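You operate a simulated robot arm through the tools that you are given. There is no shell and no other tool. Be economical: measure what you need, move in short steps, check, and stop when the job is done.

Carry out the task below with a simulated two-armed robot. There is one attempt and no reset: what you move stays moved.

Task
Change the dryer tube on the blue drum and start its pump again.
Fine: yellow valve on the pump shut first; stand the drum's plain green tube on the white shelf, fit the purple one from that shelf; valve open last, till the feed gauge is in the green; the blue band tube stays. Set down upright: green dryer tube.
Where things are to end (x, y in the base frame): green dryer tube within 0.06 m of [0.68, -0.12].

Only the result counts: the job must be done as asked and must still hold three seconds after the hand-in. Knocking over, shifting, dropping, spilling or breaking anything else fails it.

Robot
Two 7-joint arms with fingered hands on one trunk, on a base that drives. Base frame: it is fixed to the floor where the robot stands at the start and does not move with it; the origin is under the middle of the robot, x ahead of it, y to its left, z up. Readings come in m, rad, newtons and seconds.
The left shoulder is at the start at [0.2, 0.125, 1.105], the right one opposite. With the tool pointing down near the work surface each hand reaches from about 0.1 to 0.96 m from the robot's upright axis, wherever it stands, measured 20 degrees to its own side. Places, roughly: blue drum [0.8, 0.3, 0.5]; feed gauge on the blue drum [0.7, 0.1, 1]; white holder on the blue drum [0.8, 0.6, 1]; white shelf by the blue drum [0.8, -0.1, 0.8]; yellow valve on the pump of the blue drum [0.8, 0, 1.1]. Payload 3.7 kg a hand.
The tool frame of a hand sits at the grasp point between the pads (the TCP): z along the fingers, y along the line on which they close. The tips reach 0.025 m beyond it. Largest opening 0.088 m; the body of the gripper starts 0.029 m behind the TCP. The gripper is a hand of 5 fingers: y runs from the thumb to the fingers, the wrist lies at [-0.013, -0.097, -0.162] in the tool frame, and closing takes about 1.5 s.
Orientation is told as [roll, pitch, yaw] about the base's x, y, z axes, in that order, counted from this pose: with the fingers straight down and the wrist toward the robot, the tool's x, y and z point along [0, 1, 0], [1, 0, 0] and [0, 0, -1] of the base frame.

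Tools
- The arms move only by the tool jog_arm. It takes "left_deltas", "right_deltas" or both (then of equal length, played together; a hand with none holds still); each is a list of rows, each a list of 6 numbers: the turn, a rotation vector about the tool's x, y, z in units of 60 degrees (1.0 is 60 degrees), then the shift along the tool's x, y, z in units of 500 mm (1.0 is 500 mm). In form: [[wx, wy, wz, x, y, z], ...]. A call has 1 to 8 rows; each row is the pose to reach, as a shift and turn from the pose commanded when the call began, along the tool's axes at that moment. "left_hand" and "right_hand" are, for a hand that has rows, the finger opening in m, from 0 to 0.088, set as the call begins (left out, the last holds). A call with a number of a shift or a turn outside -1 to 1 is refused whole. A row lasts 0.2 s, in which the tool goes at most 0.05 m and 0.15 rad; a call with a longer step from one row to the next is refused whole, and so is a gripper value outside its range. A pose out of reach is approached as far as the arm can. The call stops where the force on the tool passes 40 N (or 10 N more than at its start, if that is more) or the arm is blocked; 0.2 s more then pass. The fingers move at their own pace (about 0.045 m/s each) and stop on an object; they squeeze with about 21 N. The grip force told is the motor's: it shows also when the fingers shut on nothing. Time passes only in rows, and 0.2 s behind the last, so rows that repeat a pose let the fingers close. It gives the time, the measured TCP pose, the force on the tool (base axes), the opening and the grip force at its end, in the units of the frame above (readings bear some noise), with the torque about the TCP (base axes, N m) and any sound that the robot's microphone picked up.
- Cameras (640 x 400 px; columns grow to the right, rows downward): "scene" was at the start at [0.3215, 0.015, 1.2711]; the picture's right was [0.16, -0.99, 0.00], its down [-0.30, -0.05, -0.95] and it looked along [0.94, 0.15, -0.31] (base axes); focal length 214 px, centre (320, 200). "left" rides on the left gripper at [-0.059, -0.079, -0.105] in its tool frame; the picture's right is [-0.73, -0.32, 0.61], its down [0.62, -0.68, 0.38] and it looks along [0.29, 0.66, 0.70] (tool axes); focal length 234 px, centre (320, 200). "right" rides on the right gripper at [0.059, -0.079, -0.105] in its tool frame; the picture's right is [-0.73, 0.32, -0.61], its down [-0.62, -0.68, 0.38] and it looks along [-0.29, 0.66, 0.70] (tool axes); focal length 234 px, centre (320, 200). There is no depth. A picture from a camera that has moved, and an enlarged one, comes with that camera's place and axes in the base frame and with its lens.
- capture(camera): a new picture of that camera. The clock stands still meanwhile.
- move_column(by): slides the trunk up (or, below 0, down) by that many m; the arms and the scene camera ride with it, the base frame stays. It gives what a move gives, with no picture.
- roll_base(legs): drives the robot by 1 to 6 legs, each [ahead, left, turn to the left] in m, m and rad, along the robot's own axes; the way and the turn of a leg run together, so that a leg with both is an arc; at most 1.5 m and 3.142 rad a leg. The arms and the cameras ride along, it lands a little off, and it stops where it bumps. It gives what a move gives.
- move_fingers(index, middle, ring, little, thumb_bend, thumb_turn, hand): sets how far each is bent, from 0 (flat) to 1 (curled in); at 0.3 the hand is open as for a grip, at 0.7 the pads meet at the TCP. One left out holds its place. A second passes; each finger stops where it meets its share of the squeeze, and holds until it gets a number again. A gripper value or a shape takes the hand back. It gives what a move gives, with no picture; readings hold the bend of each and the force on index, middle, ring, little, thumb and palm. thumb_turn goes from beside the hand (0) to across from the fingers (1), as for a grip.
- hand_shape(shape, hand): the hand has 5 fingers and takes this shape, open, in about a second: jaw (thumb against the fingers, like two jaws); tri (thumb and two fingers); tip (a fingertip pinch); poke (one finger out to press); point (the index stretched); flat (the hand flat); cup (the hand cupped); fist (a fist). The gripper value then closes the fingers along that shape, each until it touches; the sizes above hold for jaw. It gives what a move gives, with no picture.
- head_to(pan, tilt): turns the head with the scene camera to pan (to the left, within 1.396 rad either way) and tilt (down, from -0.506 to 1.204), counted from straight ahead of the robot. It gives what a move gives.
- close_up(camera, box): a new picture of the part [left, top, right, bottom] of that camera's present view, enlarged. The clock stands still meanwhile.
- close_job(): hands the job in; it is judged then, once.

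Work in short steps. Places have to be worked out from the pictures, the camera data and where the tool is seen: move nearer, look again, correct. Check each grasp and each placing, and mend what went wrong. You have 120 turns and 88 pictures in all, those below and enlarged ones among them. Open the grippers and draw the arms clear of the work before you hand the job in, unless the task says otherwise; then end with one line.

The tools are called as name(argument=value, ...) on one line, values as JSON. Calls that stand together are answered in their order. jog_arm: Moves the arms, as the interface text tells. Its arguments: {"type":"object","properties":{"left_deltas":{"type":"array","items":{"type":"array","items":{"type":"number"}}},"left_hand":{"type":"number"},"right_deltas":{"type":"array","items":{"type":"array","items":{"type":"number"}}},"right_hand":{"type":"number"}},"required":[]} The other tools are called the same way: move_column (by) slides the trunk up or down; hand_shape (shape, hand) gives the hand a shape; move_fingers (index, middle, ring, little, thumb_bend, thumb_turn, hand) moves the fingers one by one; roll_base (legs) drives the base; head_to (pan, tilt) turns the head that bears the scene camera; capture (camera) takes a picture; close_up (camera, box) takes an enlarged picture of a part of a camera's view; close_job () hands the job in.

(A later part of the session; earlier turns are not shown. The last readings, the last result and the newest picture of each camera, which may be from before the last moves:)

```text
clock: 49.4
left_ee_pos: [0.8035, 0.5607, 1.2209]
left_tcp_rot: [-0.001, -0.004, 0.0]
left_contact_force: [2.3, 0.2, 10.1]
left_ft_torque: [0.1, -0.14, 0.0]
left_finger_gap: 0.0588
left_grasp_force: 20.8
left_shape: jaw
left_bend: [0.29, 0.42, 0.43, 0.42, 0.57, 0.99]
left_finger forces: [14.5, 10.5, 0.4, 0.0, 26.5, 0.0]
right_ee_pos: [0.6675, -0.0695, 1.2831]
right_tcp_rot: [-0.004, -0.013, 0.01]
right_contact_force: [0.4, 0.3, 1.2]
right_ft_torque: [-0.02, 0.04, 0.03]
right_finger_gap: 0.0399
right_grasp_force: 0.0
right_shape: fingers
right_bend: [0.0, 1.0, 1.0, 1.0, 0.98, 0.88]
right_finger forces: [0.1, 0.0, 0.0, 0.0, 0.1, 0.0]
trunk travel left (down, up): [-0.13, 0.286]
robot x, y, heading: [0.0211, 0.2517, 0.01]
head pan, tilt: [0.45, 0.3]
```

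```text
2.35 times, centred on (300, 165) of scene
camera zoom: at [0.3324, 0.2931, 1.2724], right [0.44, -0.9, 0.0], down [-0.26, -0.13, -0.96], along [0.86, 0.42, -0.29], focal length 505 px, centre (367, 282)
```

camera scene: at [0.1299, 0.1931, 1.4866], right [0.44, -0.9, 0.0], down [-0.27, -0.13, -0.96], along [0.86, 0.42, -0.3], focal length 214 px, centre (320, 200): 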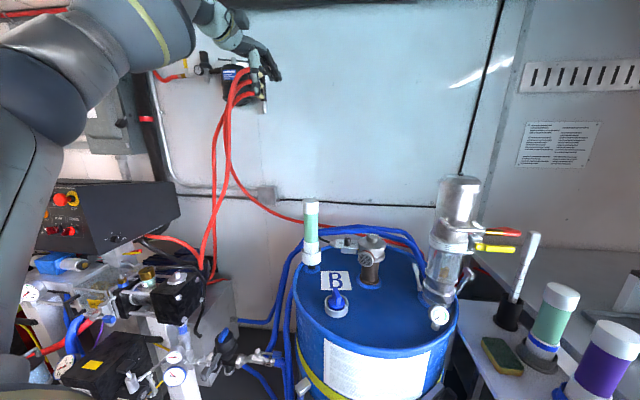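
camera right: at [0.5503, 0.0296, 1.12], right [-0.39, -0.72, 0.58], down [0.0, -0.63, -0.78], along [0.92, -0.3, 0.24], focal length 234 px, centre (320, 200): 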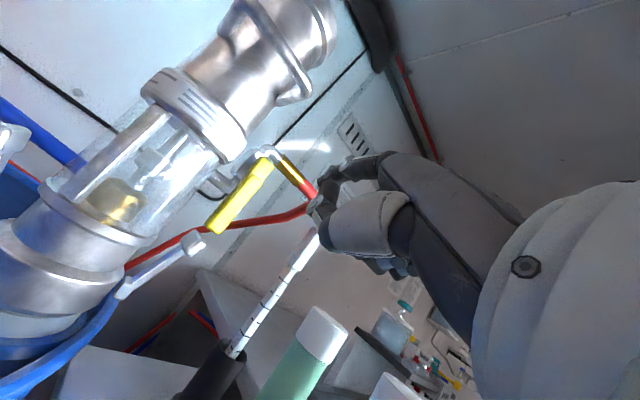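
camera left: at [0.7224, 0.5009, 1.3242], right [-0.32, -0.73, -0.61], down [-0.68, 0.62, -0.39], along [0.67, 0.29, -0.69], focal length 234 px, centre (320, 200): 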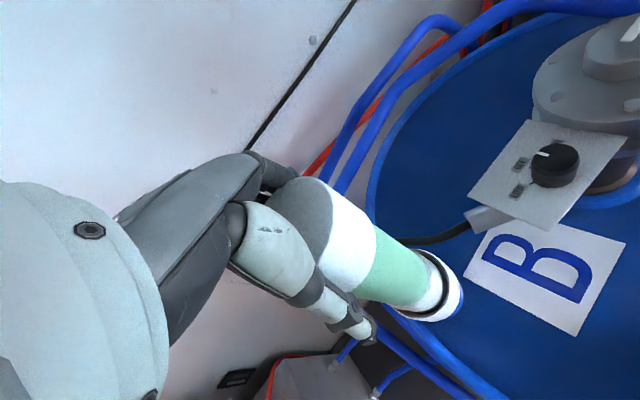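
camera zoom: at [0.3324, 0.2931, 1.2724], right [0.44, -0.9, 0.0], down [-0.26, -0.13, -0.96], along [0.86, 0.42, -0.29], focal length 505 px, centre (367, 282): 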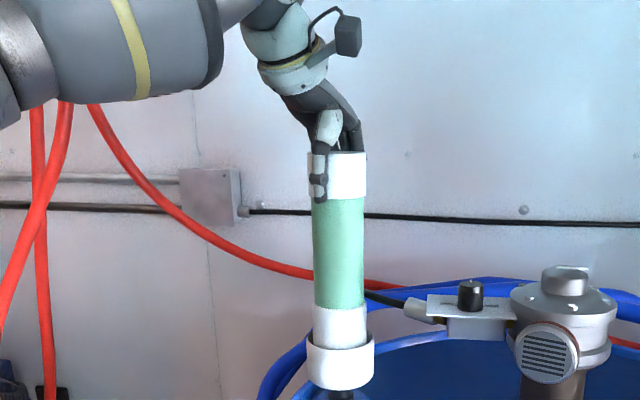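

Grip holds (gap 0.059, ~21 N). I lift straight up 6 cm in small rows, watching the force.

jog_arm(left_deltas=[[0, 0, 0, 0, 0, -0.02], [0, 0, 0, 0, 0, -0.04], [0, 0, 0, 0, 0, -0.06], [0, 0, 0, 0, 0, -0.08], [0, 0, 0, 0, 0, -0.1], [0, 0, 0, 0, 0, -0.12]])

close_up(camera="scene", box=[230, 60, 370, 250])

```text
clock: 50.8
left_ee_pos: [0.8039, 0.5592, 1.2805]
left_tcp_rot: [-0.002, -0.001, -0.002]
left_contact_force: [0.4, -0.3, -2.8]
left_ft_torque: [0.02, -0.01, -0.03]
left_finger_gap: 0.0587
left_grasp_force: 20.9
left_shape: jaw
left_bend: [0.29, 0.43, 0.43, 0.42, 0.57, 0.99]
left_finger forces: [11.7, 10.0, 0.3, 0.1, 23.8, 0.0]
right_ee_pos: [0.6672, -0.0683, 1.282]
right_tcp_rot: [-0.004, -0.011, 0.008]
right_contact_force: [0.6, -0.4, 0.3]
right_ft_torque: [0.0, 0.01, 0.0]
right_finger_gap: 0.04
right_grasp_force: 0.0
right_shape: fingers
right_bend: [0.0, 1.0, 1.0, 1.0, 0.98, 0.88]
right_finger forces: [0.1, 0.1, 0.1, 0.0, 0.1, 0.1]
trunk travel left (down, up): [-0.13, 0.286]
robot x, y, heading: [0.0155, 0.2503, 0.007]
head pan, tilt: [0.45, 0.3]
```

```text
2.11 times, centred on (300, 155) of scene
camera zoom: at [0.3336, 0.2935, 1.2721], right [0.44, -0.9, 0.0], down [-0.27, -0.13, -0.96], along [0.86, 0.42, -0.3], focal length 452 px, centre (362, 295)
```

zoom: 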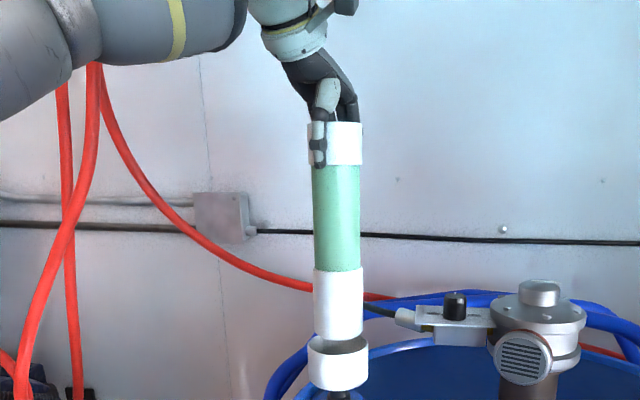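

The tube is out, bottom about level with the cup rim. I lift further, then draw it back over the drum front at a height that clears everything.

jog_arm(left_deltas=[[0, 0, 0, 0, 0, -0.04], [0, 0, 0, 0, -0.03, -0.07], [0, 0, 0, 0, -0.1, -0.1], [0, 0, 0, 0, -0.19, -0.14], [0, 0, 0, 0, -0.28, -0.16], [0, 0, 0, -0.03, -0.37, -0.16], [0, 0, 0, -0.08, -0.45, -0.16], [0, 0, 0, -0.14, -0.52, -0.16]])

capture(camera="scene")

```text
clock: 52.6
left_ee_pos: [0.5413, 0.4871, 1.3596]
left_tcp_rot: [-0.001, -0.001, 0.0]
left_contact_force: [0.1, 0.2, -3.4]
left_ft_torque: [0.04, 0.01, -0.01]
left_finger_gap: 0.0585
left_grasp_force: 21.3
left_shape: jaw
left_bend: [0.29, 0.43, 0.43, 0.42, 0.57, 0.99]
left_finger forces: [11.3, 10.2, 0.3, 0.0, 23.1, 0.0]
left hand out of reach, approached as far as the arm can: row 1
right_ee_pos: [0.667, -0.0696, 1.2829]
right_tcp_rot: [-0.004, -0.013, 0.01]
right_contact_force: [0.0, -0.6, 0.2]
right_ft_torque: [0.05, -0.01, 0.0]
right_finger_gap: 0.0401
right_grasp_force: 0.0
right_shape: fingers
right_bend: [0.0, 1.0, 1.0, 1.0, 0.98, 0.88]
right_finger forces: [0.0, 0.0, 0.0, 0.0, 0.0, 0.1]
trunk travel left (down, up): [-0.13, 0.286]
robot x, y, heading: [0.0221, 0.2493, 0.006]
head pan, tilt: [0.45, 0.3]
```

```text
31 pictures are left
camera scene: at [0.3322, 0.2929, 1.2726], right [0.44, -0.9, 0.0], down [-0.26, -0.13, -0.96], along [0.86, 0.42, -0.29], focal length 214 px, centre (320, 200)
```

scene: 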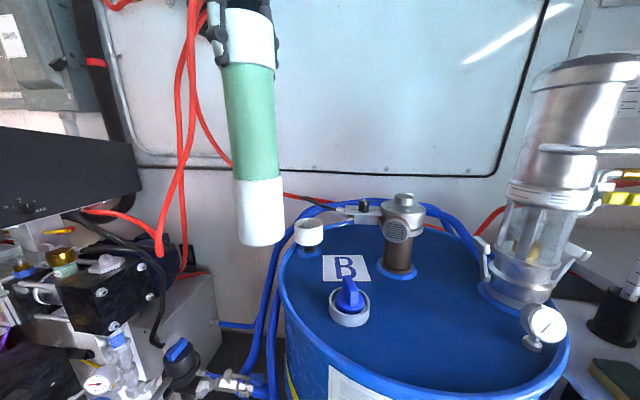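

The green tube hangs clear. I drive back and right so the robot stands before the shelf side, and turn the head toward the shelf.

roll_base(legs=[[-0.14, 0, 0], [0, -0.25, 0]])

head_to(pan=-0.15, tilt=0.55)

capture(camera="scene")

```text
clock: 56.3
left_ee_pos: [0.4067, 0.2321, 1.3587]
left_tcp_rot: [-0.002, -0.003, -0.008]
left_contact_force: [0.5, 1.0, -3.7]
left_ft_torque: [0.0, -0.03, -0.01]
left_finger_gap: 0.0584
left_grasp_force: 20.8
left_shape: jaw
left_bend: [0.29, 0.43, 0.43, 0.42, 0.57, 0.99]
left_finger forces: [11.4, 10.1, 0.4, 0.0, 23.0, 0.0]
right_ee_pos: [0.5294, -0.324, 1.2827]
right_tcp_rot: [-0.004, -0.011, 0.003]
right_contact_force: [-0.3, -0.4, 0.7]
right_ft_torque: [0.01, 0.05, -0.01]
right_finger_gap: 0.0399
right_grasp_force: 0.1
right_shape: fingers
right_bend: [0.0, 1.0, 1.0, 1.0, 0.98, 0.88]
right_finger forces: [0.1, 0.0, 0.1, 0.0, 0.0, 0.0]
trunk travel left (down, up): [-0.13, 0.286]
robot x, y, heading: [-0.1176, -0.001, 0.0]
head pan, tilt: [0.45, 0.3]
```

```text
clock: 57.3
left_ee_pos: [0.4067, 0.234, 1.3584]
left_tcp_rot: [-0.002, -0.002, -0.007]
left_contact_force: [0.0, 0.2, -3.8]
left_ft_torque: [-0.01, -0.01, 0.02]
left_finger_gap: 0.0582
left_grasp_force: 21.4
left_shape: jaw
left_bend: [0.29, 0.43, 0.43, 0.42, 0.57, 0.99]
left_finger forces: [11.4, 10.1, 0.3, 0.0, 22.9, 0.1]
right_ee_pos: [0.5299, -0.3233, 1.2821]
right_tcp_rot: [-0.004, -0.012, 0.004]
right_contact_force: [0.7, -0.5, -0.7]
right_ft_torque: [0.0, 0.03, -0.04]
right_finger_gap: 0.0401
right_grasp_force: 0.0
right_shape: fingers
right_bend: [0.0, 1.0, 1.0, 1.0, 0.98, 0.88]
right_finger forces: [0.0, 0.0, 0.0, 0.0, 0.0, 0.0]
trunk travel left (down, up): [-0.13, 0.286]
robot x, y, heading: [-0.1165, 0.0018, -0.001]
head pan, tilt: [-0.15, 0.55]
```

```text
30 pictures are left
camera scene: at [0.2005, -0.0136, 1.2491], right [-0.15, -0.99, 0.0], down [-0.52, 0.08, -0.85], along [0.84, -0.13, -0.52], focal length 214 px, centre (320, 200)
```

scene: 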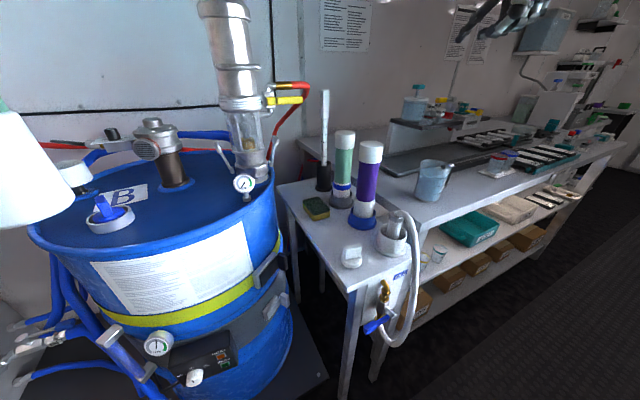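

The new view puts the purple cap at (0.735, −0.234, 1.075), so the shelf top is about z 0.82; the target spot between sponge and white plug is free. I carry the tube toward it in two calls.

jog_arm(left_deltas=[[0, 0, 0, -0.07, 0.02, 0], [0, 0, 0, -0.14, 0.06, 0], [0, 0, 0, -0.21, 0.1, 0], [0, 0, 0, -0.28, 0.14, 0], [0, 0, 0, -0.35, 0.18, 0], [0, 0, 0, -0.42, 0.22, 0], [0, 0, 0, -0.49, 0.26, 0], [0, 0, 0, -0.56, 0.32, 0]])

jog_arm(left_deltas=[[0, 0, 0, -0.04, 0.06, 0.0], [0, 0, 0, -0.08, 0.12, 0.02], [0, 0, 0, -0.12, 0.18, 0.06], [0, 0, 0, -0.158, 0.236, 0.1], [0, 0, 0, -0.158, 0.236, 0.18], [0, 0, 0, -0.158, 0.236, 0.26], [0, 0, 0, -0.158, 0.236, 0.34], [0, 0, 0, -0.158, 0.236, 0.42]])

capture(camera="scene")

```text
clock: 59.1
left_ee_pos: [0.4639, 0.1126, 1.3579]
left_tcp_rot: [-0.004, -0.001, -0.004]
left_contact_force: [0.3, -0.6, -3.6]
left_ft_torque: [0.01, -0.01, -0.03]
left_finger_gap: 0.057
left_grasp_force: 20.8
left_shape: jaw
left_bend: [0.29, 0.44, 0.44, 0.42, 0.58, 0.98]
left_finger forces: [11.2, 10.2, 0.8, 0.1, 22.4, 0.0]
left hand out of reach, approached as far as the arm can: row 4, 5, 6, 7, 8
right_ee_pos: [0.5293, -0.3227, 1.2822]
right_tcp_rot: [-0.006, -0.013, 0.006]
right_contact_force: [-0.7, -0.3, 0.0]
right_ft_torque: [-0.05, 0.01, 0.0]
right_finger_gap: 0.04
right_grasp_force: 0.3
right_shape: fingers
right_bend: [0.0, 1.0, 1.0, 1.0, 0.98, 0.88]
right_finger forces: [0.1, 0.0, 0.0, 0.1, 0.0, 0.0]
trunk travel left (down, up): [-0.13, 0.286]
robot x, y, heading: [-0.1206, 0.0009, -0.001]
head pan, tilt: [-0.15, 0.55]
```

```text
clock: 60.9
left_ee_pos: [0.576, 0.0742, 1.1666]
left_tcp_rot: [-0.002, -0.001, -0.006]
left_contact_force: [-0.2, 0.9, -3.5]
left_ft_torque: [0.06, -0.01, -0.01]
left_finger_gap: 0.0571
left_grasp_force: 20.5
left_shape: jaw
left_bend: [0.3, 0.44, 0.45, 0.42, 0.57, 0.98]
left_finger forces: [10.1, 10.2, 0.6, 0.0, 19.9, 0.0]
left hand out of reach, approached as far as the arm can: row 1, 2, 3, 4, 5, 6, 7, 8
right_ee_pos: [0.5285, -0.3241, 1.2818]
right_tcp_rot: [-0.004, -0.013, 0.002]
right_contact_force: [0.6, -0.5, 0.9]
right_ft_torque: [0.02, -0.03, 0.0]
right_finger_gap: 0.04
right_grasp_force: 0.1
right_shape: fingers
right_bend: [0.0, 1.0, 1.0, 1.0, 0.98, 0.88]
right_finger forces: [0.0, 0.1, 0.1, 0.0, 0.1, 0.1]
trunk travel left (down, up): [-0.13, 0.286]
robot x, y, heading: [-0.1168, -0.0014, -0.004]
head pan, tilt: [-0.15, 0.55]
```

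```text
29 pictures are left
camera scene: at [0.2004, -0.0143, 1.2491], right [-0.15, -0.99, 0.0], down [-0.52, 0.08, -0.85], along [0.84, -0.13, -0.52], focal length 214 px, centre (320, 200)
```

scene: 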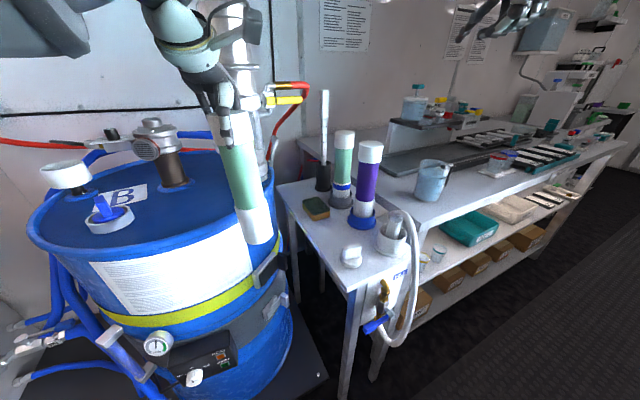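

The left arm can't cross that far; I raise the tube again and drive the base 0.2 m to the right instead.

jog_arm(left_deltas=[[0, 0, 0, 0, 0, -0.08], [0, 0, 0, 0, 0, -0.16], [0, 0, 0, 0, 0, -0.2]])

roll_base(legs=[[0, -0.2, 0]])

```text
clock: 61.7
left_ee_pos: [0.5769, 0.0981, 1.2267]
left_tcp_rot: [-0.001, -0.002, -0.006]
left_contact_force: [-0.3, -0.2, -3.4]
left_ft_torque: [0.02, 0.0, 0.01]
left_finger_gap: 0.0573
left_grasp_force: 21.0
left_shape: jaw
left_bend: [0.3, 0.44, 0.45, 0.42, 0.57, 0.98]
left_finger forces: [10.2, 10.1, 0.6, 0.1, 19.9, 0.1]
left hand out of reach, approached as far as the arm can: row 1, 2, 3
right_ee_pos: [0.5284, -0.3225, 1.2821]
right_tcp_rot: [-0.007, -0.011, 0.003]
right_contact_force: [0.5, -0.3, -0.6]
right_ft_torque: [-0.02, 0.01, 0.03]
right_finger_gap: 0.0402
right_grasp_force: 0.2
right_shape: fingers
right_bend: [0.0, 1.0, 1.0, 1.0, 0.98, 0.88]
right_finger forces: [0.1, 0.0, 0.1, 0.0, 0.1, 0.0]
trunk travel left (down, up): [-0.13, 0.286]
robot x, y, heading: [-0.1184, 0.0006, 0.001]
head pan, tilt: [-0.15, 0.55]
```

```text
clock: 64.1
left_ee_pos: [0.5766, -0.0999, 1.226]
left_tcp_rot: [-0.003, -0.002, -0.003]
left_contact_force: [-0.4, -0.1, -4.6]
left_ft_torque: [0.03, -0.02, 0.01]
left_finger_gap: 0.0574
left_grasp_force: 21.5
left_shape: jaw
left_bend: [0.3, 0.44, 0.45, 0.42, 0.57, 0.98]
left_finger forces: [10.1, 10.3, 0.5, 0.1, 19.9, 0.1]
right_ee_pos: [0.5308, -0.5223, 1.2828]
right_tcp_rot: [-0.006, -0.013, 0.006]
right_contact_force: [0.0, -0.2, -0.6]
right_ft_torque: [0.01, 0.02, 0.0]
right_finger_gap: 0.0401
right_grasp_force: 0.0
right_shape: fingers
right_bend: [0.0, 1.0, 1.0, 1.0, 0.98, 0.88]
right_finger forces: [0.1, 0.0, 0.0, 0.0, 0.0, 0.0]
trunk travel left (down, up): [-0.13, 0.286]
robot x, y, heading: [-0.1171, -0.2031, 0.002]
head pan, tilt: [-0.15, 0.55]
```

I drive 6 cm further right for joint room, then move the tube to above (0.685, −0.125).

roll_base(legs=[[0, -0.06, 0]])

jog_arm(left_deltas=[[0, 0, 0, 0.07, 0.05, -0.02], [0, 0, 0, 0.07, 0.12, -0.02], [0, 0, 0, 0.07, 0.18, -0.02], [0, 0, 0, 0.07, 0.216, -0.02]])

capture(camera="scene")

```text
clock: 65.3
left_ee_pos: [0.5768, -0.1617, 1.2267]
left_tcp_rot: [-0.002, -0.002, -0.001]
left_contact_force: [-0.5, 0.3, -3.4]
left_ft_torque: [0.03, 0.01, 0.0]
left_finger_gap: 0.0572
left_grasp_force: 21.0
left_shape: jaw
left_bend: [0.3, 0.44, 0.45, 0.42, 0.57, 0.98]
left_finger forces: [10.1, 10.1, 0.5, 0.0, 20.0, 0.0]
right_ee_pos: [0.5288, -0.5835, 1.2829]
right_tcp_rot: [-0.005, -0.013, 0.009]
right_contact_force: [0.9, 0.0, 0.2]
right_ft_torque: [0.02, -0.01, -0.04]
right_finger_gap: 0.0402
right_grasp_force: 0.0
right_shape: fingers
right_bend: [0.0, 1.0, 1.0, 1.0, 0.98, 0.88]
right_finger forces: [0.0, 0.0, 0.0, 0.0, 0.0, 0.0]
trunk travel left (down, up): [-0.13, 0.286]
robot x, y, heading: [-0.1174, -0.2605, -0.002]
head pan, tilt: [-0.15, 0.55]
```

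```text
clock: 66.3
left_ee_pos: [0.6367, -0.1038, 1.2316]
left_tcp_rot: [-0.001, -0.001, -0.004]
left_contact_force: [0.0, 0.2, -2.8]
left_ft_torque: [0.03, -0.03, 0.01]
left_finger_gap: 0.0574
left_grasp_force: 20.9
left_shape: jaw
left_bend: [0.3, 0.44, 0.45, 0.42, 0.57, 0.98]
left_finger forces: [10.3, 10.5, 0.7, 0.1, 20.5, 0.0]
left hand out of reach, approached as far as the arm can: row 2, 3, 4
right_ee_pos: [0.5301, -0.5825, 1.2825]
right_tcp_rot: [-0.005, -0.013, 0.006]
right_contact_force: [0.0, -0.7, 0.0]
right_ft_torque: [0.01, -0.02, 0.01]
right_finger_gap: 0.0399
right_grasp_force: 0.0
right_shape: fingers
right_bend: [0.0, 1.0, 1.0, 1.0, 0.98, 0.88]
right_finger forces: [0.1, 0.0, 0.1, 0.0, 0.0, 0.1]
trunk travel left (down, up): [-0.13, 0.286]
robot x, y, heading: [-0.1177, -0.2638, 0.006]
head pan, tilt: [-0.15, 0.55]
```

```text
28 pictures are left
camera scene: at [0.2008, -0.2745, 1.2491], right [-0.15, -0.99, 0.0], down [-0.52, 0.08, -0.85], along [0.84, -0.13, -0.52], focal length 214 px, centre (320, 200)
```

scene: 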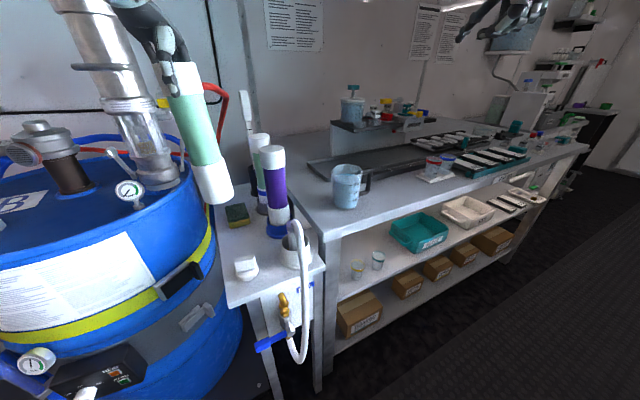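

The tube hangs at (0.637, −0.104); I close the last 5 cm with the base.

roll_base(legs=[[0.048, -0.018, 0]])

jog_arm(left_deltas=[[0, 0, 0, 0, 0, 0.06], [0, 0, 0, 0, 0, 0.12], [0, 0, 0, 0, 0, 0.18], [0, 0, 0, 0, 0, 0.24], [0, 0, 0, 0, 0, 0.28]])

capture(camera="scene")

capture(camera="left")

```text
clock: 67.2
left_ee_pos: [0.6843, -0.1209, 1.2344]
left_tcp_rot: [-0.003, -0.002, -0.001]
left_contact_force: [0.7, -0.4, -3.9]
left_ft_torque: [0.03, -0.01, 0.0]
left_finger_gap: 0.0571
left_grasp_force: 20.9
left_shape: jaw
left_bend: [0.3, 0.44, 0.45, 0.42, 0.57, 0.98]
left_finger forces: [10.4, 10.4, 0.7, 0.1, 20.4, 0.0]
right_ee_pos: [0.5772, -0.6009, 1.2825]
right_tcp_rot: [-0.005, -0.014, 0.007]
right_contact_force: [0.6, 0.4, -0.7]
right_ft_torque: [-0.02, -0.02, -0.01]
right_finger_gap: 0.0402
right_grasp_force: 0.0
right_shape: fingers
right_bend: [0.0, 1.0, 1.0, 1.0, 0.98, 0.88]
right_finger forces: [0.0, 0.0, 0.0, 0.0, 0.1, 0.0]
trunk travel left (down, up): [-0.13, 0.286]
robot x, y, heading: [-0.0683, -0.2804, 0.001]
head pan, tilt: [-0.15, 0.55]
```

```text
clock: 68.4
left_ee_pos: [0.6851, -0.1213, 1.0922]
left_tcp_rot: [-0.005, -0.001, -0.002]
left_contact_force: [0.5, 0.6, -3.4]
left_ft_torque: [0.0, -0.02, 0.0]
left_finger_gap: 0.0574
left_grasp_force: 21.0
left_shape: jaw
left_bend: [0.3, 0.44, 0.45, 0.42, 0.57, 0.98]
left_finger forces: [10.4, 10.1, 0.6, 0.0, 20.2, 0.0]
right_ee_pos: [0.5789, -0.6009, 1.2834]
right_tcp_rot: [-0.004, -0.011, 0.007]
right_contact_force: [0.2, -0.2, 0.5]
right_ft_torque: [-0.04, 0.02, 0.02]
right_finger_gap: 0.0399
right_grasp_force: 0.2
right_shape: fingers
right_bend: [0.0, 1.0, 1.0, 1.0, 0.98, 0.88]
right_finger forces: [0.0, 0.0, 0.0, 0.1, 0.0, 0.0]
trunk travel left (down, up): [-0.13, 0.286]
robot x, y, heading: [-0.0721, -0.2817, 0.0]
head pan, tilt: [-0.15, 0.55]
```

```text
27 pictures are left
camera scene: at [0.249, -0.292, 1.2489], right [-0.15, -0.99, 0.0], down [-0.52, 0.08, -0.85], along [0.84, -0.13, -0.52], focal length 214 px, centre (320, 200)
```

scene: 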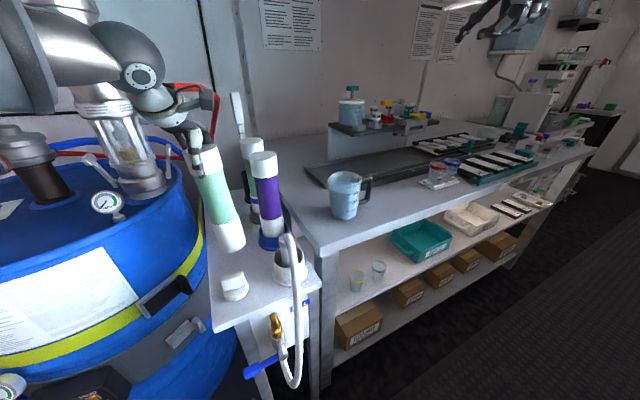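

```text
26 pictures are left
camera left: at [0.6062, -0.1799, 1.1959], right [-0.32, -0.73, -0.6], down [-0.68, 0.62, -0.39], along [0.66, 0.29, -0.7], focal length 234 px, centre (320, 200)
```

left: 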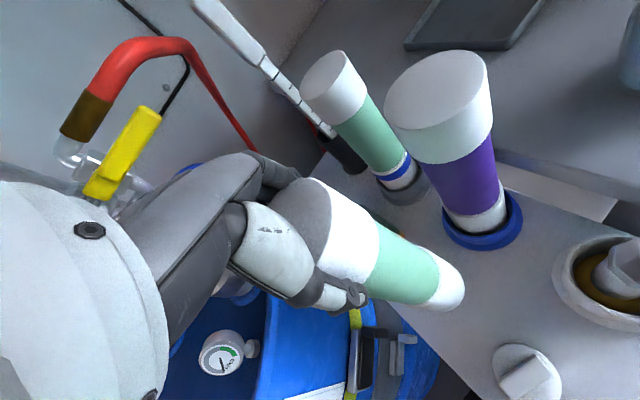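

The tube is upright over the shelf with clearance all round. I lower it 3.6 cm, then creep.

jog_arm(left_deltas=[[0, 0, 0, -0.01, 0, 0.03], [0, 0, 0, -0.014, 0, 0.055], [0, 0, 0, -0.014, 0, 0.072]])

jog_arm(left_deltas=[[0, 0, 0, 0, 0, 0.006], [0, 0, 0, 0, 0, 0.012]])

close_up(camera="scene", box=[150, 120, 350, 330])

```text
clock: 69.2
left_ee_pos: [0.6858, -0.1295, 1.0558]
left_tcp_rot: [-0.004, 0.0, -0.002]
left_contact_force: [0.0, 0.1, -3.7]
left_ft_torque: [0.02, 0.0, 0.02]
left_finger_gap: 0.0576
left_grasp_force: 21.0
left_shape: jaw
left_bend: [0.3, 0.44, 0.45, 0.42, 0.57, 0.98]
left_finger forces: [10.2, 10.3, 0.6, 0.1, 20.1, 0.1]
right_ee_pos: [0.5782, -0.6006, 1.2823]
right_tcp_rot: [-0.005, -0.013, 0.005]
right_contact_force: [0.3, -0.8, 0.1]
right_ft_torque: [-0.02, -0.03, 0.01]
right_finger_gap: 0.0402
right_grasp_force: 0.1
right_shape: fingers
right_bend: [0.0, 1.0, 1.0, 1.0, 0.98, 0.88]
right_finger forces: [0.0, 0.0, 0.1, 0.1, 0.0, 0.1]
trunk travel left (down, up): [-0.13, 0.286]
robot x, y, heading: [-0.0691, -0.2746, 0.004]
head pan, tilt: [-0.15, 0.55]
```

```text
clock: 69.8
left_ee_pos: [0.6846, -0.1292, 1.0501]
left_tcp_rot: [-0.004, -0.003, -0.001]
left_contact_force: [1.2, 0.3, -1.9]
left_ft_torque: [0.01, -0.02, -0.03]
left_finger_gap: 0.0574
left_grasp_force: 21.2
left_shape: jaw
left_bend: [0.3, 0.44, 0.45, 0.42, 0.57, 0.98]
left_finger forces: [10.3, 10.3, 0.5, 0.0, 20.3, 0.1]
right_ee_pos: [0.5768, -0.6006, 1.2818]
right_tcp_rot: [-0.006, -0.015, 0.008]
right_contact_force: [-1.3, -0.1, -0.6]
right_ft_torque: [-0.02, 0.01, -0.01]
right_finger_gap: 0.0403
right_grasp_force: 0.1
right_shape: fingers
right_bend: [0.0, 1.0, 1.0, 1.0, 0.98, 0.88]
right_finger forces: [0.0, 0.0, 0.0, 0.0, 0.1, 0.0]
trunk travel left (down, up): [-0.13, 0.286]
robot x, y, heading: [-0.0688, -0.2825, -0.0]
head pan, tilt: [-0.15, 0.55]
```

```text
1.90 times, centred on (250, 225) of scene
camera zoom: at [0.2481, -0.2922, 1.2493], right [-0.15, -0.99, 0.0], down [-0.52, 0.08, -0.85], along [0.84, -0.13, -0.52], focal length 408 px, centre (453, 152)
```

zoom: 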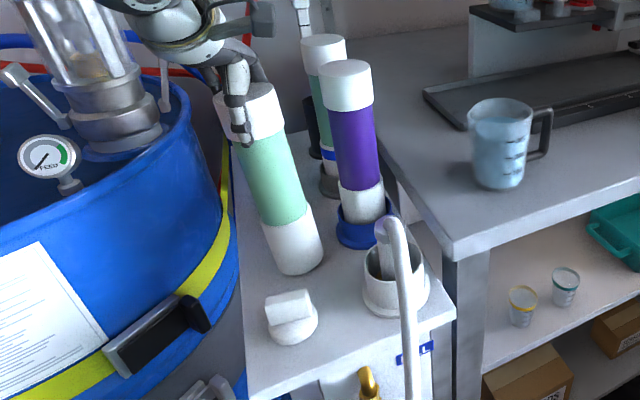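

Not yet in firm contact (still carrying the weight). I creep down in 3 mm rows.

jog_arm(left_deltas=[[0, 0, 0, 0, 0, 0.006], [0, 0, 0, 0, 0, 0.012]])

jog_arm(left_deltas=[[0, 0, 0, 0, 0, 0.005], [0, 0, 0, 0, 0, 0.01]])

```text
clock: 70.4
left_ee_pos: [0.6841, -0.1307, 1.0504]
left_tcp_rot: [-0.004, -0.012, -0.003]
left_contact_force: [-1.3, -1.0, 14.9]
left_ft_torque: [0.05, 0.09, 0.02]
left_finger_gap: 0.057
left_grasp_force: 21.4
left_shape: jaw
left_bend: [0.3, 0.44, 0.45, 0.42, 0.57, 0.98]
left_finger forces: [11.5, 10.1, 0.5, 0.1, 22.6, 0.1]
right_ee_pos: [0.5741, -0.601, 1.2861]
right_tcp_rot: [-0.006, -0.016, 0.006]
right_contact_force: [-1.0, 0.3, -0.7]
right_ft_torque: [-0.01, 0.03, -0.01]
right_finger_gap: 0.04
right_grasp_force: 0.1
right_shape: fingers
right_bend: [0.0, 1.0, 1.0, 1.0, 0.98, 0.88]
right_finger forces: [0.0, 0.0, 0.1, 0.1, 0.1, 0.1]
trunk travel left (down, up): [-0.13, 0.286]
robot x, y, heading: [-0.0674, -0.275, -0.001]
head pan, tilt: [-0.15, 0.55]
```

```text
clock: 71.0
left_ee_pos: [0.682, -0.1308, 1.0489]
left_tcp_rot: [-0.004, -0.017, -0.005]
left_contact_force: [-0.7, -3.4, 33.5]
left_ft_torque: [0.04, 0.1, 0.0]
left_finger_gap: 0.0563
left_grasp_force: 21.0
left_shape: jaw
left_bend: [0.73, 0.44, 0.45, 0.42, 0.57, 0.98]
left_finger forces: [12.6, 10.8, 0.2, 0.0, 26.4, 0.1]
right_ee_pos: [0.5719, -0.6024, 1.2862]
right_tcp_rot: [-0.003, -0.02, 0.006]
right_contact_force: [0.2, -0.2, -0.4]
right_ft_torque: [-0.02, 0.0, 0.03]
right_finger_gap: 0.0401
right_grasp_force: 0.0
right_shape: fingers
right_bend: [0.0, 1.0, 1.0, 1.0, 0.98, 0.88]
right_finger forces: [0.1, 0.1, 0.0, 0.0, 0.1, 0.0]
trunk travel left (down, up): [-0.13, 0.286]
robot x, y, heading: [-0.0702, -0.2792, 0.0]
head pan, tilt: [-0.15, 0.55]
```

The tube is standing on the shelf (33 N down). I ease up 6 mm and open the fingers.

jog_arm(left_deltas=[[0, 0, 0, 0, 0, -0.014], [0, 0, 0, 0, 0, -0.014]])

jog_arm(left_deltas=[[0, 0, 0, 0, 0, 0], [0, 0, 0, 0, 0, 0], [0, 0, 0, 0, 0, 0], [0, 0, 0, 0, 0, 0], [0, 0, 0, 0, 0, 0], [0, 0, 0, 0, 0, 0]], left_hand=0.088)

close_up(camera="scene", box=[150, 120, 350, 330])

capture(camera="left")

```text
clock: 71.6
left_ee_pos: [0.683, -0.1308, 1.0491]
left_tcp_rot: [-0.005, -0.003, -0.003]
left_contact_force: [-0.8, -1.8, 21.6]
left_ft_torque: [-0.02, -0.18, -0.03]
left_finger_gap: 0.0561
left_grasp_force: 21.2
left_shape: jaw
left_bend: [0.73, 0.44, 0.45, 0.42, 0.58, 0.98]
left_finger forces: [12.1, 11.1, 0.5, 0.1, 23.1, 0.0]
right_ee_pos: [0.5748, -0.6013, 1.2834]
right_tcp_rot: [-0.005, -0.014, 0.007]
right_contact_force: [0.0, 0.6, 0.6]
right_ft_torque: [-0.01, 0.03, -0.02]
right_finger_gap: 0.04
right_grasp_force: 0.1
right_shape: fingers
right_bend: [0.0, 1.0, 1.0, 1.0, 0.98, 0.88]
right_finger forces: [0.1, 0.1, 0.0, 0.1, 0.0, 0.0]
trunk travel left (down, up): [-0.13, 0.286]
robot x, y, heading: [-0.0708, -0.2822, 0.0]
head pan, tilt: [-0.15, 0.55]
```

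```text
clock: 73.0
left_ee_pos: [0.6831, -0.129, 1.0483]
left_tcp_rot: [-0.002, -0.002, 0.0]
left_contact_force: [-1.5, -1.5, 15.0]
left_ft_torque: [-0.04, 0.17, -0.02]
left_finger_gap: 0.0878
left_grasp_force: 0.1
left_shape: jaw
left_bend: [0.29, 0.3, 0.3, 0.3, 0.3, 0.98]
left_finger forces: [5.0, 0.1, 0.0, 0.0, 9.8, 0.1]
right_ee_pos: [0.5762, -0.6021, 1.283]
right_tcp_rot: [-0.005, -0.017, 0.007]
right_contact_force: [-0.3, 0.1, 0.0]
right_ft_torque: [0.03, 0.01, 0.0]
right_finger_gap: 0.0401
right_grasp_force: 0.1
right_shape: fingers
right_bend: [0.0, 1.0, 1.0, 1.0, 0.98, 0.88]
right_finger forces: [0.1, 0.1, 0.0, 0.1, 0.0, 0.0]
trunk travel left (down, up): [-0.13, 0.286]
robot x, y, heading: [-0.0681, -0.2761, 0.0]
head pan, tilt: [-0.15, 0.55]
```

```text
1.90 times, centred on (250, 225) of scene
camera zoom: at [0.2466, -0.2927, 1.2496], right [-0.15, -0.99, 0.0], down [-0.52, 0.08, -0.85], along [0.84, -0.13, -0.52], focal length 408 px, centre (453, 152)
```

zoom: 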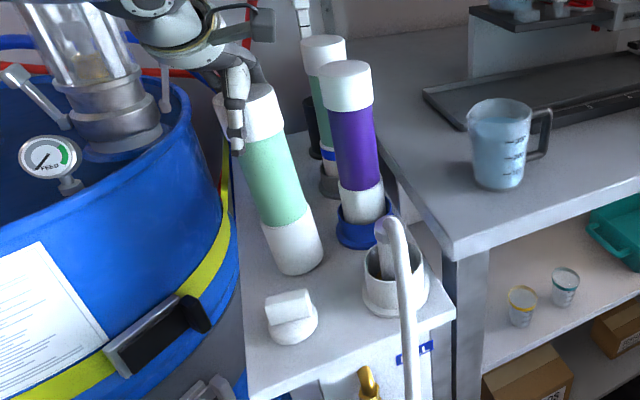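

```text
23 pictures are left
camera left: at [0.6039, -0.1876, 1.1512], right [-0.32, -0.73, -0.61], down [-0.68, 0.62, -0.39], along [0.66, 0.29, -0.69], focal length 234 px, centre (320, 200)
```

left: 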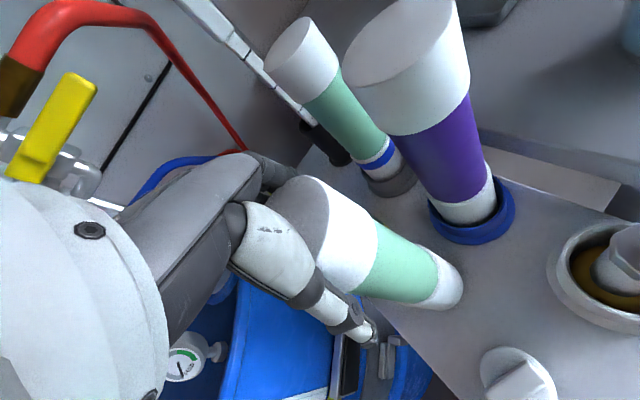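

Fingers open; I raise the hand straight up slowly off the cap.

jog_arm(left_deltas=[[0, 0, 0, 0, 0, -0.015], [0, 0, 0, 0, 0, -0.035], [0, 0, 0, 0, 0, -0.06], [0, 0, 0, 0, 0, -0.1], [0, 0, 0, 0, 0, -0.16], [0, 0, 0, 0, 0, -0.22]])

capture(camera="left")

capture(camera="scene")

```text
clock: 74.4
left_ee_pos: [0.6844, -0.1309, 1.1565]
left_tcp_rot: [-0.003, -0.004, -0.003]
left_contact_force: [0.2, -0.5, 0.4]
left_ft_torque: [-0.02, 0.01, 0.01]
left_finger_gap: 0.088
left_grasp_force: 0.0
left_shape: jaw
left_bend: [0.3, 0.3, 0.3, 0.3, 0.3, 0.98]
left_finger forces: [0.0, 0.0, 0.0, 0.0, 0.0, 0.0]
right_ee_pos: [0.5768, -0.6004, 1.2825]
right_tcp_rot: [-0.004, -0.015, 0.006]
right_contact_force: [-0.3, -0.8, -0.2]
right_ft_torque: [-0.02, 0.0, -0.02]
right_finger_gap: 0.0401
right_grasp_force: 0.1
right_shape: fingers
right_bend: [0.0, 1.0, 1.0, 1.0, 0.98, 0.88]
right_finger forces: [0.0, 0.0, 0.0, 0.0, 0.0, 0.0]
trunk travel left (down, up): [-0.13, 0.286]
robot x, y, heading: [-0.071, -0.2819, 0.001]
head pan, tilt: [-0.15, 0.55]
```

```text
22 pictures are left
camera left: at [0.6059, -0.1893, 1.2602], right [-0.32, -0.73, -0.61], down [-0.68, 0.62, -0.39], along [0.66, 0.29, -0.7], focal length 234 px, centre (320, 200)
```

left: 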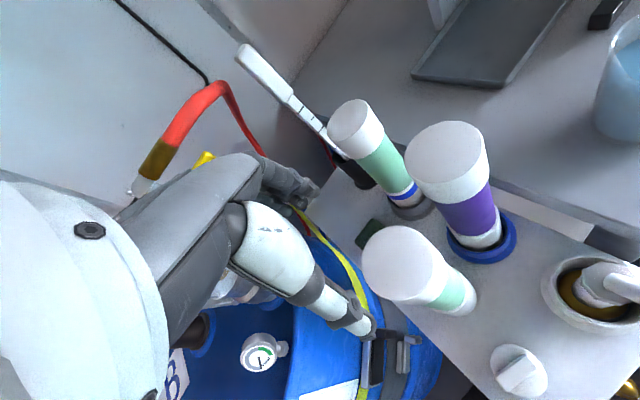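

```text
21 pictures are left
camera scene: at [0.248, -0.2922, 1.2492], right [-0.15, -0.99, 0.0], down [-0.52, 0.08, -0.85], along [0.84, -0.13, -0.52], focal length 214 px, centre (320, 200)
```

scene: 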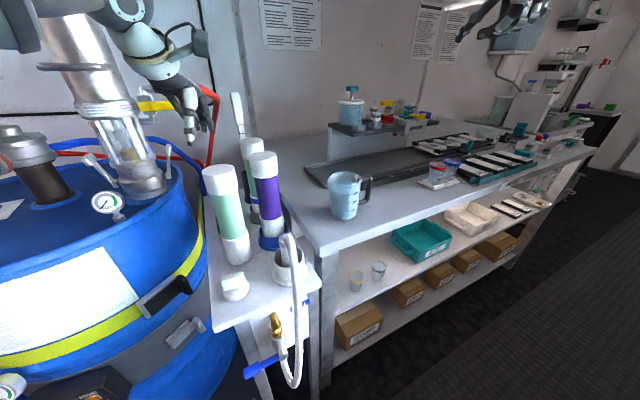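

The green tube stands upright about 3 cm from target centre. This picture also serves as a grasp template for the purple cap, which I place at about +0.043, −0.083 from the green one; I raise the hand and drive over it.

jog_arm(left_deltas=[[0, 0, 0, 0, 0, -0.04], [0, 0, 0, 0, 0, -0.08]])

roll_base(legs=[[0, -0.1, 0], [0.04, 0, 0]])

jog_arm(left_deltas=[[0, 0, 0, 0.02, 0, 0.04], [0, 0, 0, 0.034, 0.004, 0.07]])

capture(camera="left")

```text
clock: 75.0
left_ee_pos: [0.6856, -0.1294, 1.1963]
left_tcp_rot: [-0.002, 0.0, -0.001]
left_contact_force: [-0.1, -0.1, 0.1]
left_ft_torque: [0.02, -0.01, 0.01]
left_finger_gap: 0.0878
left_grasp_force: 0.0
left_shape: jaw
left_bend: [0.3, 0.3, 0.3, 0.3, 0.3, 0.98]
left_finger forces: [0.0, 0.1, 0.0, 0.0, 0.0, 0.0]
right_ee_pos: [0.5767, -0.6016, 1.2826]
right_tcp_rot: [-0.005, -0.014, 0.006]
right_contact_force: [1.1, 0.0, -0.7]
right_ft_torque: [0.0, 0.01, 0.02]
right_finger_gap: 0.0402
right_grasp_force: 0.1
right_shape: fingers
right_bend: [0.0, 1.0, 1.0, 1.0, 0.98, 0.88]
right_finger forces: [0.0, 0.0, 0.0, 0.1, 0.0, 0.0]
trunk travel left (down, up): [-0.13, 0.286]
robot x, y, heading: [-0.0704, -0.2785, 0.002]
head pan, tilt: [-0.15, 0.55]
```

```text
clock: 77.0
left_ee_pos: [0.7247, -0.2281, 1.1979]
left_tcp_rot: [-0.003, -0.001, -0.002]
left_contact_force: [0.8, 0.5, -0.2]
left_ft_torque: [0.01, 0.0, 0.04]
left_finger_gap: 0.0878
left_grasp_force: 0.1
left_shape: jaw
left_bend: [0.3, 0.3, 0.3, 0.3, 0.3, 0.98]
left_finger forces: [0.1, 0.0, 0.1, 0.0, 0.1, 0.0]
right_ee_pos: [0.6164, -0.7008, 1.2831]
right_tcp_rot: [-0.005, -0.014, 0.007]
right_contact_force: [0.3, -0.4, -0.1]
right_ft_torque: [-0.02, 0.01, 0.03]
right_finger_gap: 0.0401
right_grasp_force: 0.1
right_shape: fingers
right_bend: [0.0, 1.0, 1.0, 1.0, 0.98, 0.88]
right_finger forces: [0.0, 0.0, 0.1, 0.0, 0.0, 0.0]
trunk travel left (down, up): [-0.13, 0.286]
robot x, y, heading: [-0.0273, -0.3807, 0.004]
head pan, tilt: [-0.15, 0.55]
```

```text
clock: 77.6
left_ee_pos: [0.7284, -0.2117, 1.1609]
left_tcp_rot: [-0.003, -0.003, -0.003]
left_contact_force: [0.7, 0.2, -0.4]
left_ft_torque: [0.0, -0.03, -0.01]
left_finger_gap: 0.0881
left_grasp_force: 0.1
left_shape: jaw
left_bend: [0.3, 0.3, 0.3, 0.3, 0.3, 0.98]
left_finger forces: [0.1, 0.1, 0.0, 0.0, 0.0, 0.0]
right_ee_pos: [0.6166, -0.6998, 1.2822]
right_tcp_rot: [-0.005, -0.014, 0.007]
right_contact_force: [0.2, -0.5, 0.0]
right_ft_torque: [-0.01, 0.0, -0.02]
right_finger_gap: 0.04
right_grasp_force: 0.0
right_shape: fingers
right_bend: [0.0, 1.0, 1.0, 1.0, 0.98, 0.88]
right_finger forces: [0.0, 0.0, 0.0, 0.0, 0.0, 0.0]
trunk travel left (down, up): [-0.13, 0.286]
robot x, y, heading: [-0.0303, -0.3793, -0.003]
head pan, tilt: [-0.15, 0.55]
```

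```text
20 pictures are left
camera left: at [0.6499, -0.2686, 1.2645], right [-0.32, -0.73, -0.61], down [-0.68, 0.62, -0.39], along [0.66, 0.29, -0.7], focal length 234 px, centre (320, 200)
```

left: 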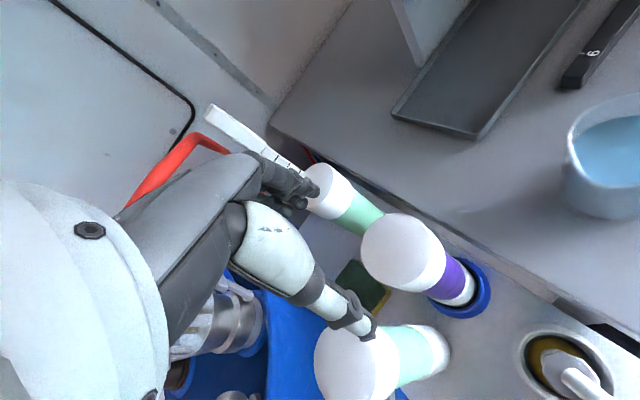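

The purple cap sits almost exactly at the template position; I correct by (+7, −6) mm and lower around it, clear of both green tubes.

jog_arm(left_deltas=[[0, 0, 0, -0.012, 0.014, 0.03], [0, 0, 0, -0.012, 0.014, 0.07], [0, 0, 0, -0.012, 0.014, 0.11], [0, 0, 0, -0.012, 0.014, 0.15], [0, 0, 0, -0.012, 0.014, 0.18], [0, 0, 0, -0.012, 0.014, 0.196]])

capture(camera="left")

close_up(camera="scene", box=[130, 120, 330, 330])

```text
clock: 79.0
left_ee_pos: [0.7349, -0.2182, 1.0616]
left_tcp_rot: [-0.003, -0.001, -0.002]
left_contact_force: [0.9, -0.2, 0.1]
left_ft_torque: [0.04, 0.04, 0.0]
left_finger_gap: 0.0879
left_grasp_force: 0.1
left_shape: jaw
left_bend: [0.3, 0.3, 0.3, 0.3, 0.3, 0.98]
left_finger forces: [0.0, 0.1, 0.0, 0.0, 0.1, 0.0]
right_ee_pos: [0.6166, -0.6992, 1.2824]
right_tcp_rot: [-0.005, -0.015, 0.007]
right_contact_force: [0.1, -0.4, -0.3]
right_ft_torque: [-0.04, -0.04, 0.01]
right_finger_gap: 0.0399
right_grasp_force: 0.0
right_shape: fingers
right_bend: [0.0, 1.0, 1.0, 1.0, 0.98, 0.88]
right_finger forces: [0.0, 0.0, 0.1, 0.0, 0.0, 0.1]
trunk travel left (down, up): [-0.13, 0.286]
robot x, y, heading: [-0.0284, -0.3784, 0.004]
head pan, tilt: [-0.15, 0.55]
```

```text
19 pictures are left
camera left: at [0.6556, -0.2769, 1.1668], right [-0.32, -0.73, -0.61], down [-0.68, 0.62, -0.39], along [0.66, 0.29, -0.7], focal length 234 px, centre (320, 200)
```

left: 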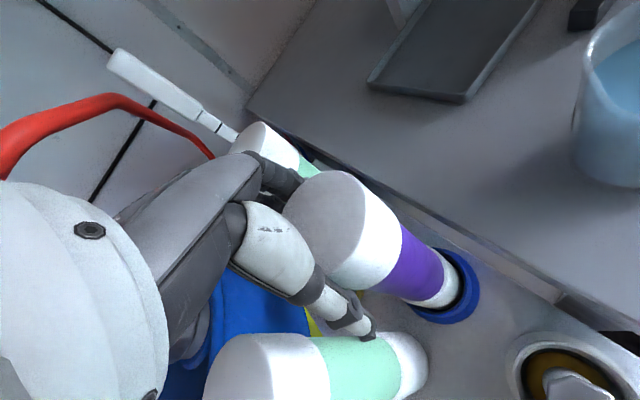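

```text
1.90 times, centred on (230, 225) of scene
camera zoom: at [0.2879, -0.3911, 1.2491], right [-0.15, -0.99, 0.0], down [-0.52, 0.08, -0.85], along [0.84, -0.13, -0.52], focal length 408 px, centre (491, 152)
```

zoom: 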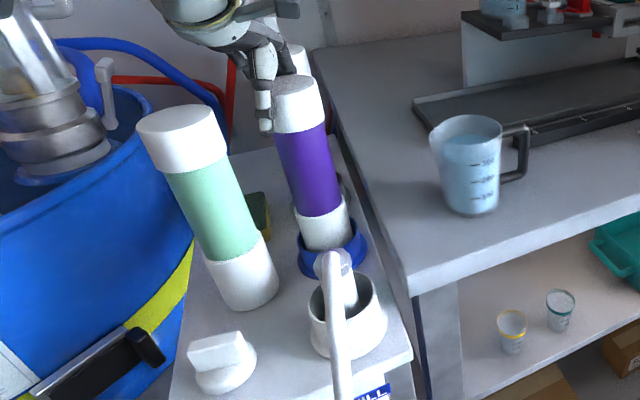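

Nearly there; compared with the green grasp picture I need ~4 mm more forward-right and ~1 cm lower.

jog_arm(left_deltas=[[0, 0, 0, -0.007, 0.008, 0.008], [0, 0, 0, -0.007, 0.008, 0.016], [0, 0, 0, -0.007, 0.008, 0.021]])

```text
clock: 79.8
left_ee_pos: [0.7385, -0.2217, 1.055]
left_tcp_rot: [-0.005, -0.007, -0.003]
left_contact_force: [-1.2, 0.7, 7.4]
left_ft_torque: [-0.06, 0.21, -0.03]
left_finger_gap: 0.088
left_grasp_force: 0.0
left_shape: jaw
left_bend: [0.3, 0.3, 0.3, 0.3, 0.3, 0.98]
left_finger forces: [0.7, 0.1, 0.0, 0.1, 7.6, 0.0]
right_ee_pos: [0.6146, -0.7, 1.2835]
right_tcp_rot: [-0.005, -0.017, 0.007]
right_contact_force: [0.2, 0.3, -0.8]
right_ft_torque: [0.03, 0.0, 0.0]
right_finger_gap: 0.0399
right_grasp_force: 0.0
right_shape: fingers
right_bend: [0.0, 1.0, 1.0, 1.0, 0.98, 0.88]
right_finger forces: [0.0, 0.1, 0.1, 0.1, 0.1, 0.1]
trunk travel left (down, up): [-0.13, 0.286]
robot x, y, heading: [-0.0323, -0.3783, -0.002]
head pan, tilt: [-0.15, 0.55]
```

Same thumb/index touch as with the green one, so the relative height matches. I close the fingers.

jog_arm(left_deltas=[[0, 0, 0, 0, 0, 0], [0, 0, 0, 0, 0, 0], [0, 0, 0, 0, 0, 0], [0, 0, 0, 0, 0, 0], [0, 0, 0, 0, 0, 0], [0, 0, 0, 0, 0, 0], [0, 0, 0, 0, 0, 0], [0, 0, 0, 0, 0, 0]], left_hand=0.0)

jog_arm(left_deltas=[[0, 0, 0, 0, 0, -0.02], [0, 0, 0, 0, 0, -0.04], [0, 0, 0, 0, 0, -0.06], [0, 0, 0, 0, 0, -0.08], [0, 0, 0, 0, 0, -0.1], [0, 0, 0, 0, 0, -0.12]])

close_up(camera="scene", box=[130, 100, 330, 310])

```text
clock: 81.6
left_ee_pos: [0.738, -0.2213, 1.054]
left_tcp_rot: [-0.004, -0.004, -0.001]
left_contact_force: [-0.8, 2.7, 11.7]
left_ft_torque: [0.22, -0.27, 0.05]
left_finger_gap: 0.0483
left_grasp_force: 21.1
left_shape: jaw
left_bend: [0.31, 0.53, 0.52, 0.49, 0.6, 1.0]
left_finger forces: [11.0, 11.9, 0.0, 0.0, 24.5, 0.0]
right_ee_pos: [0.614, -0.7, 1.2838]
right_tcp_rot: [-0.005, -0.016, 0.006]
right_contact_force: [0.4, 0.3, 0.3]
right_ft_torque: [-0.03, 0.01, 0.04]
right_finger_gap: 0.0402
right_grasp_force: 0.1
right_shape: fingers
right_bend: [0.0, 1.0, 1.0, 1.0, 0.98, 0.88]
right_finger forces: [0.1, 0.1, 0.1, 0.1, 0.0, 0.0]
trunk travel left (down, up): [-0.13, 0.286]
robot x, y, heading: [-0.0298, -0.3765, 0.006]
head pan, tilt: [-0.15, 0.55]
```

```text
clock: 83.0
left_ee_pos: [0.7397, -0.2202, 1.1127]
left_tcp_rot: [-0.005, 0.001, -0.003]
left_contact_force: [0.5, 0.4, -3.7]
left_ft_torque: [0.05, -0.05, 0.0]
left_finger_gap: 0.0471
left_grasp_force: 20.6
left_shape: jaw
left_bend: [0.73, 0.54, 0.52, 0.49, 0.6, 0.99]
left_finger forces: [9.6, 9.5, 0.1, 0.0, 18.9, 0.0]
right_ee_pos: [0.617, -0.7006, 1.2823]
right_tcp_rot: [-0.005, -0.013, 0.007]
right_contact_force: [1.4, 0.5, 0.6]
right_ft_torque: [0.04, -0.02, 0.0]
right_finger_gap: 0.0405
right_grasp_force: 0.1
right_shape: fingers
right_bend: [0.0, 1.0, 1.0, 1.0, 0.98, 0.88]
right_finger forces: [0.0, 0.1, 0.0, 0.0, 0.0, 0.0]
trunk travel left (down, up): [-0.13, 0.286]
robot x, y, heading: [-0.0274, -0.3792, 0.007]
head pan, tilt: [-0.15, 0.55]
```

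```text
1.90 times, centred on (230, 205) of scene
camera zoom: at [0.288, -0.3911, 1.2491], right [-0.15, -0.99, 0.0], down [-0.52, 0.08, -0.85], along [0.84, -0.13, -0.52], focal length 408 px, centre (491, 190)
```

zoom: 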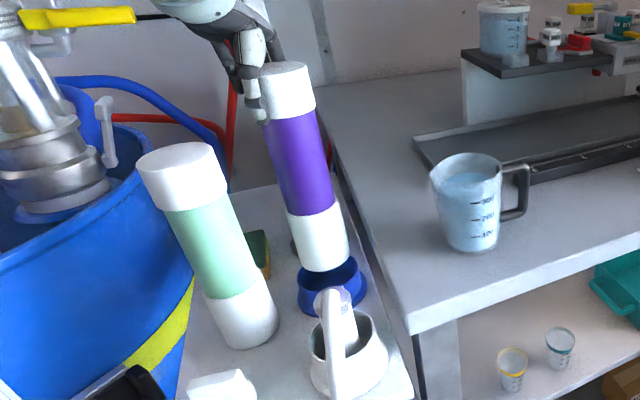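

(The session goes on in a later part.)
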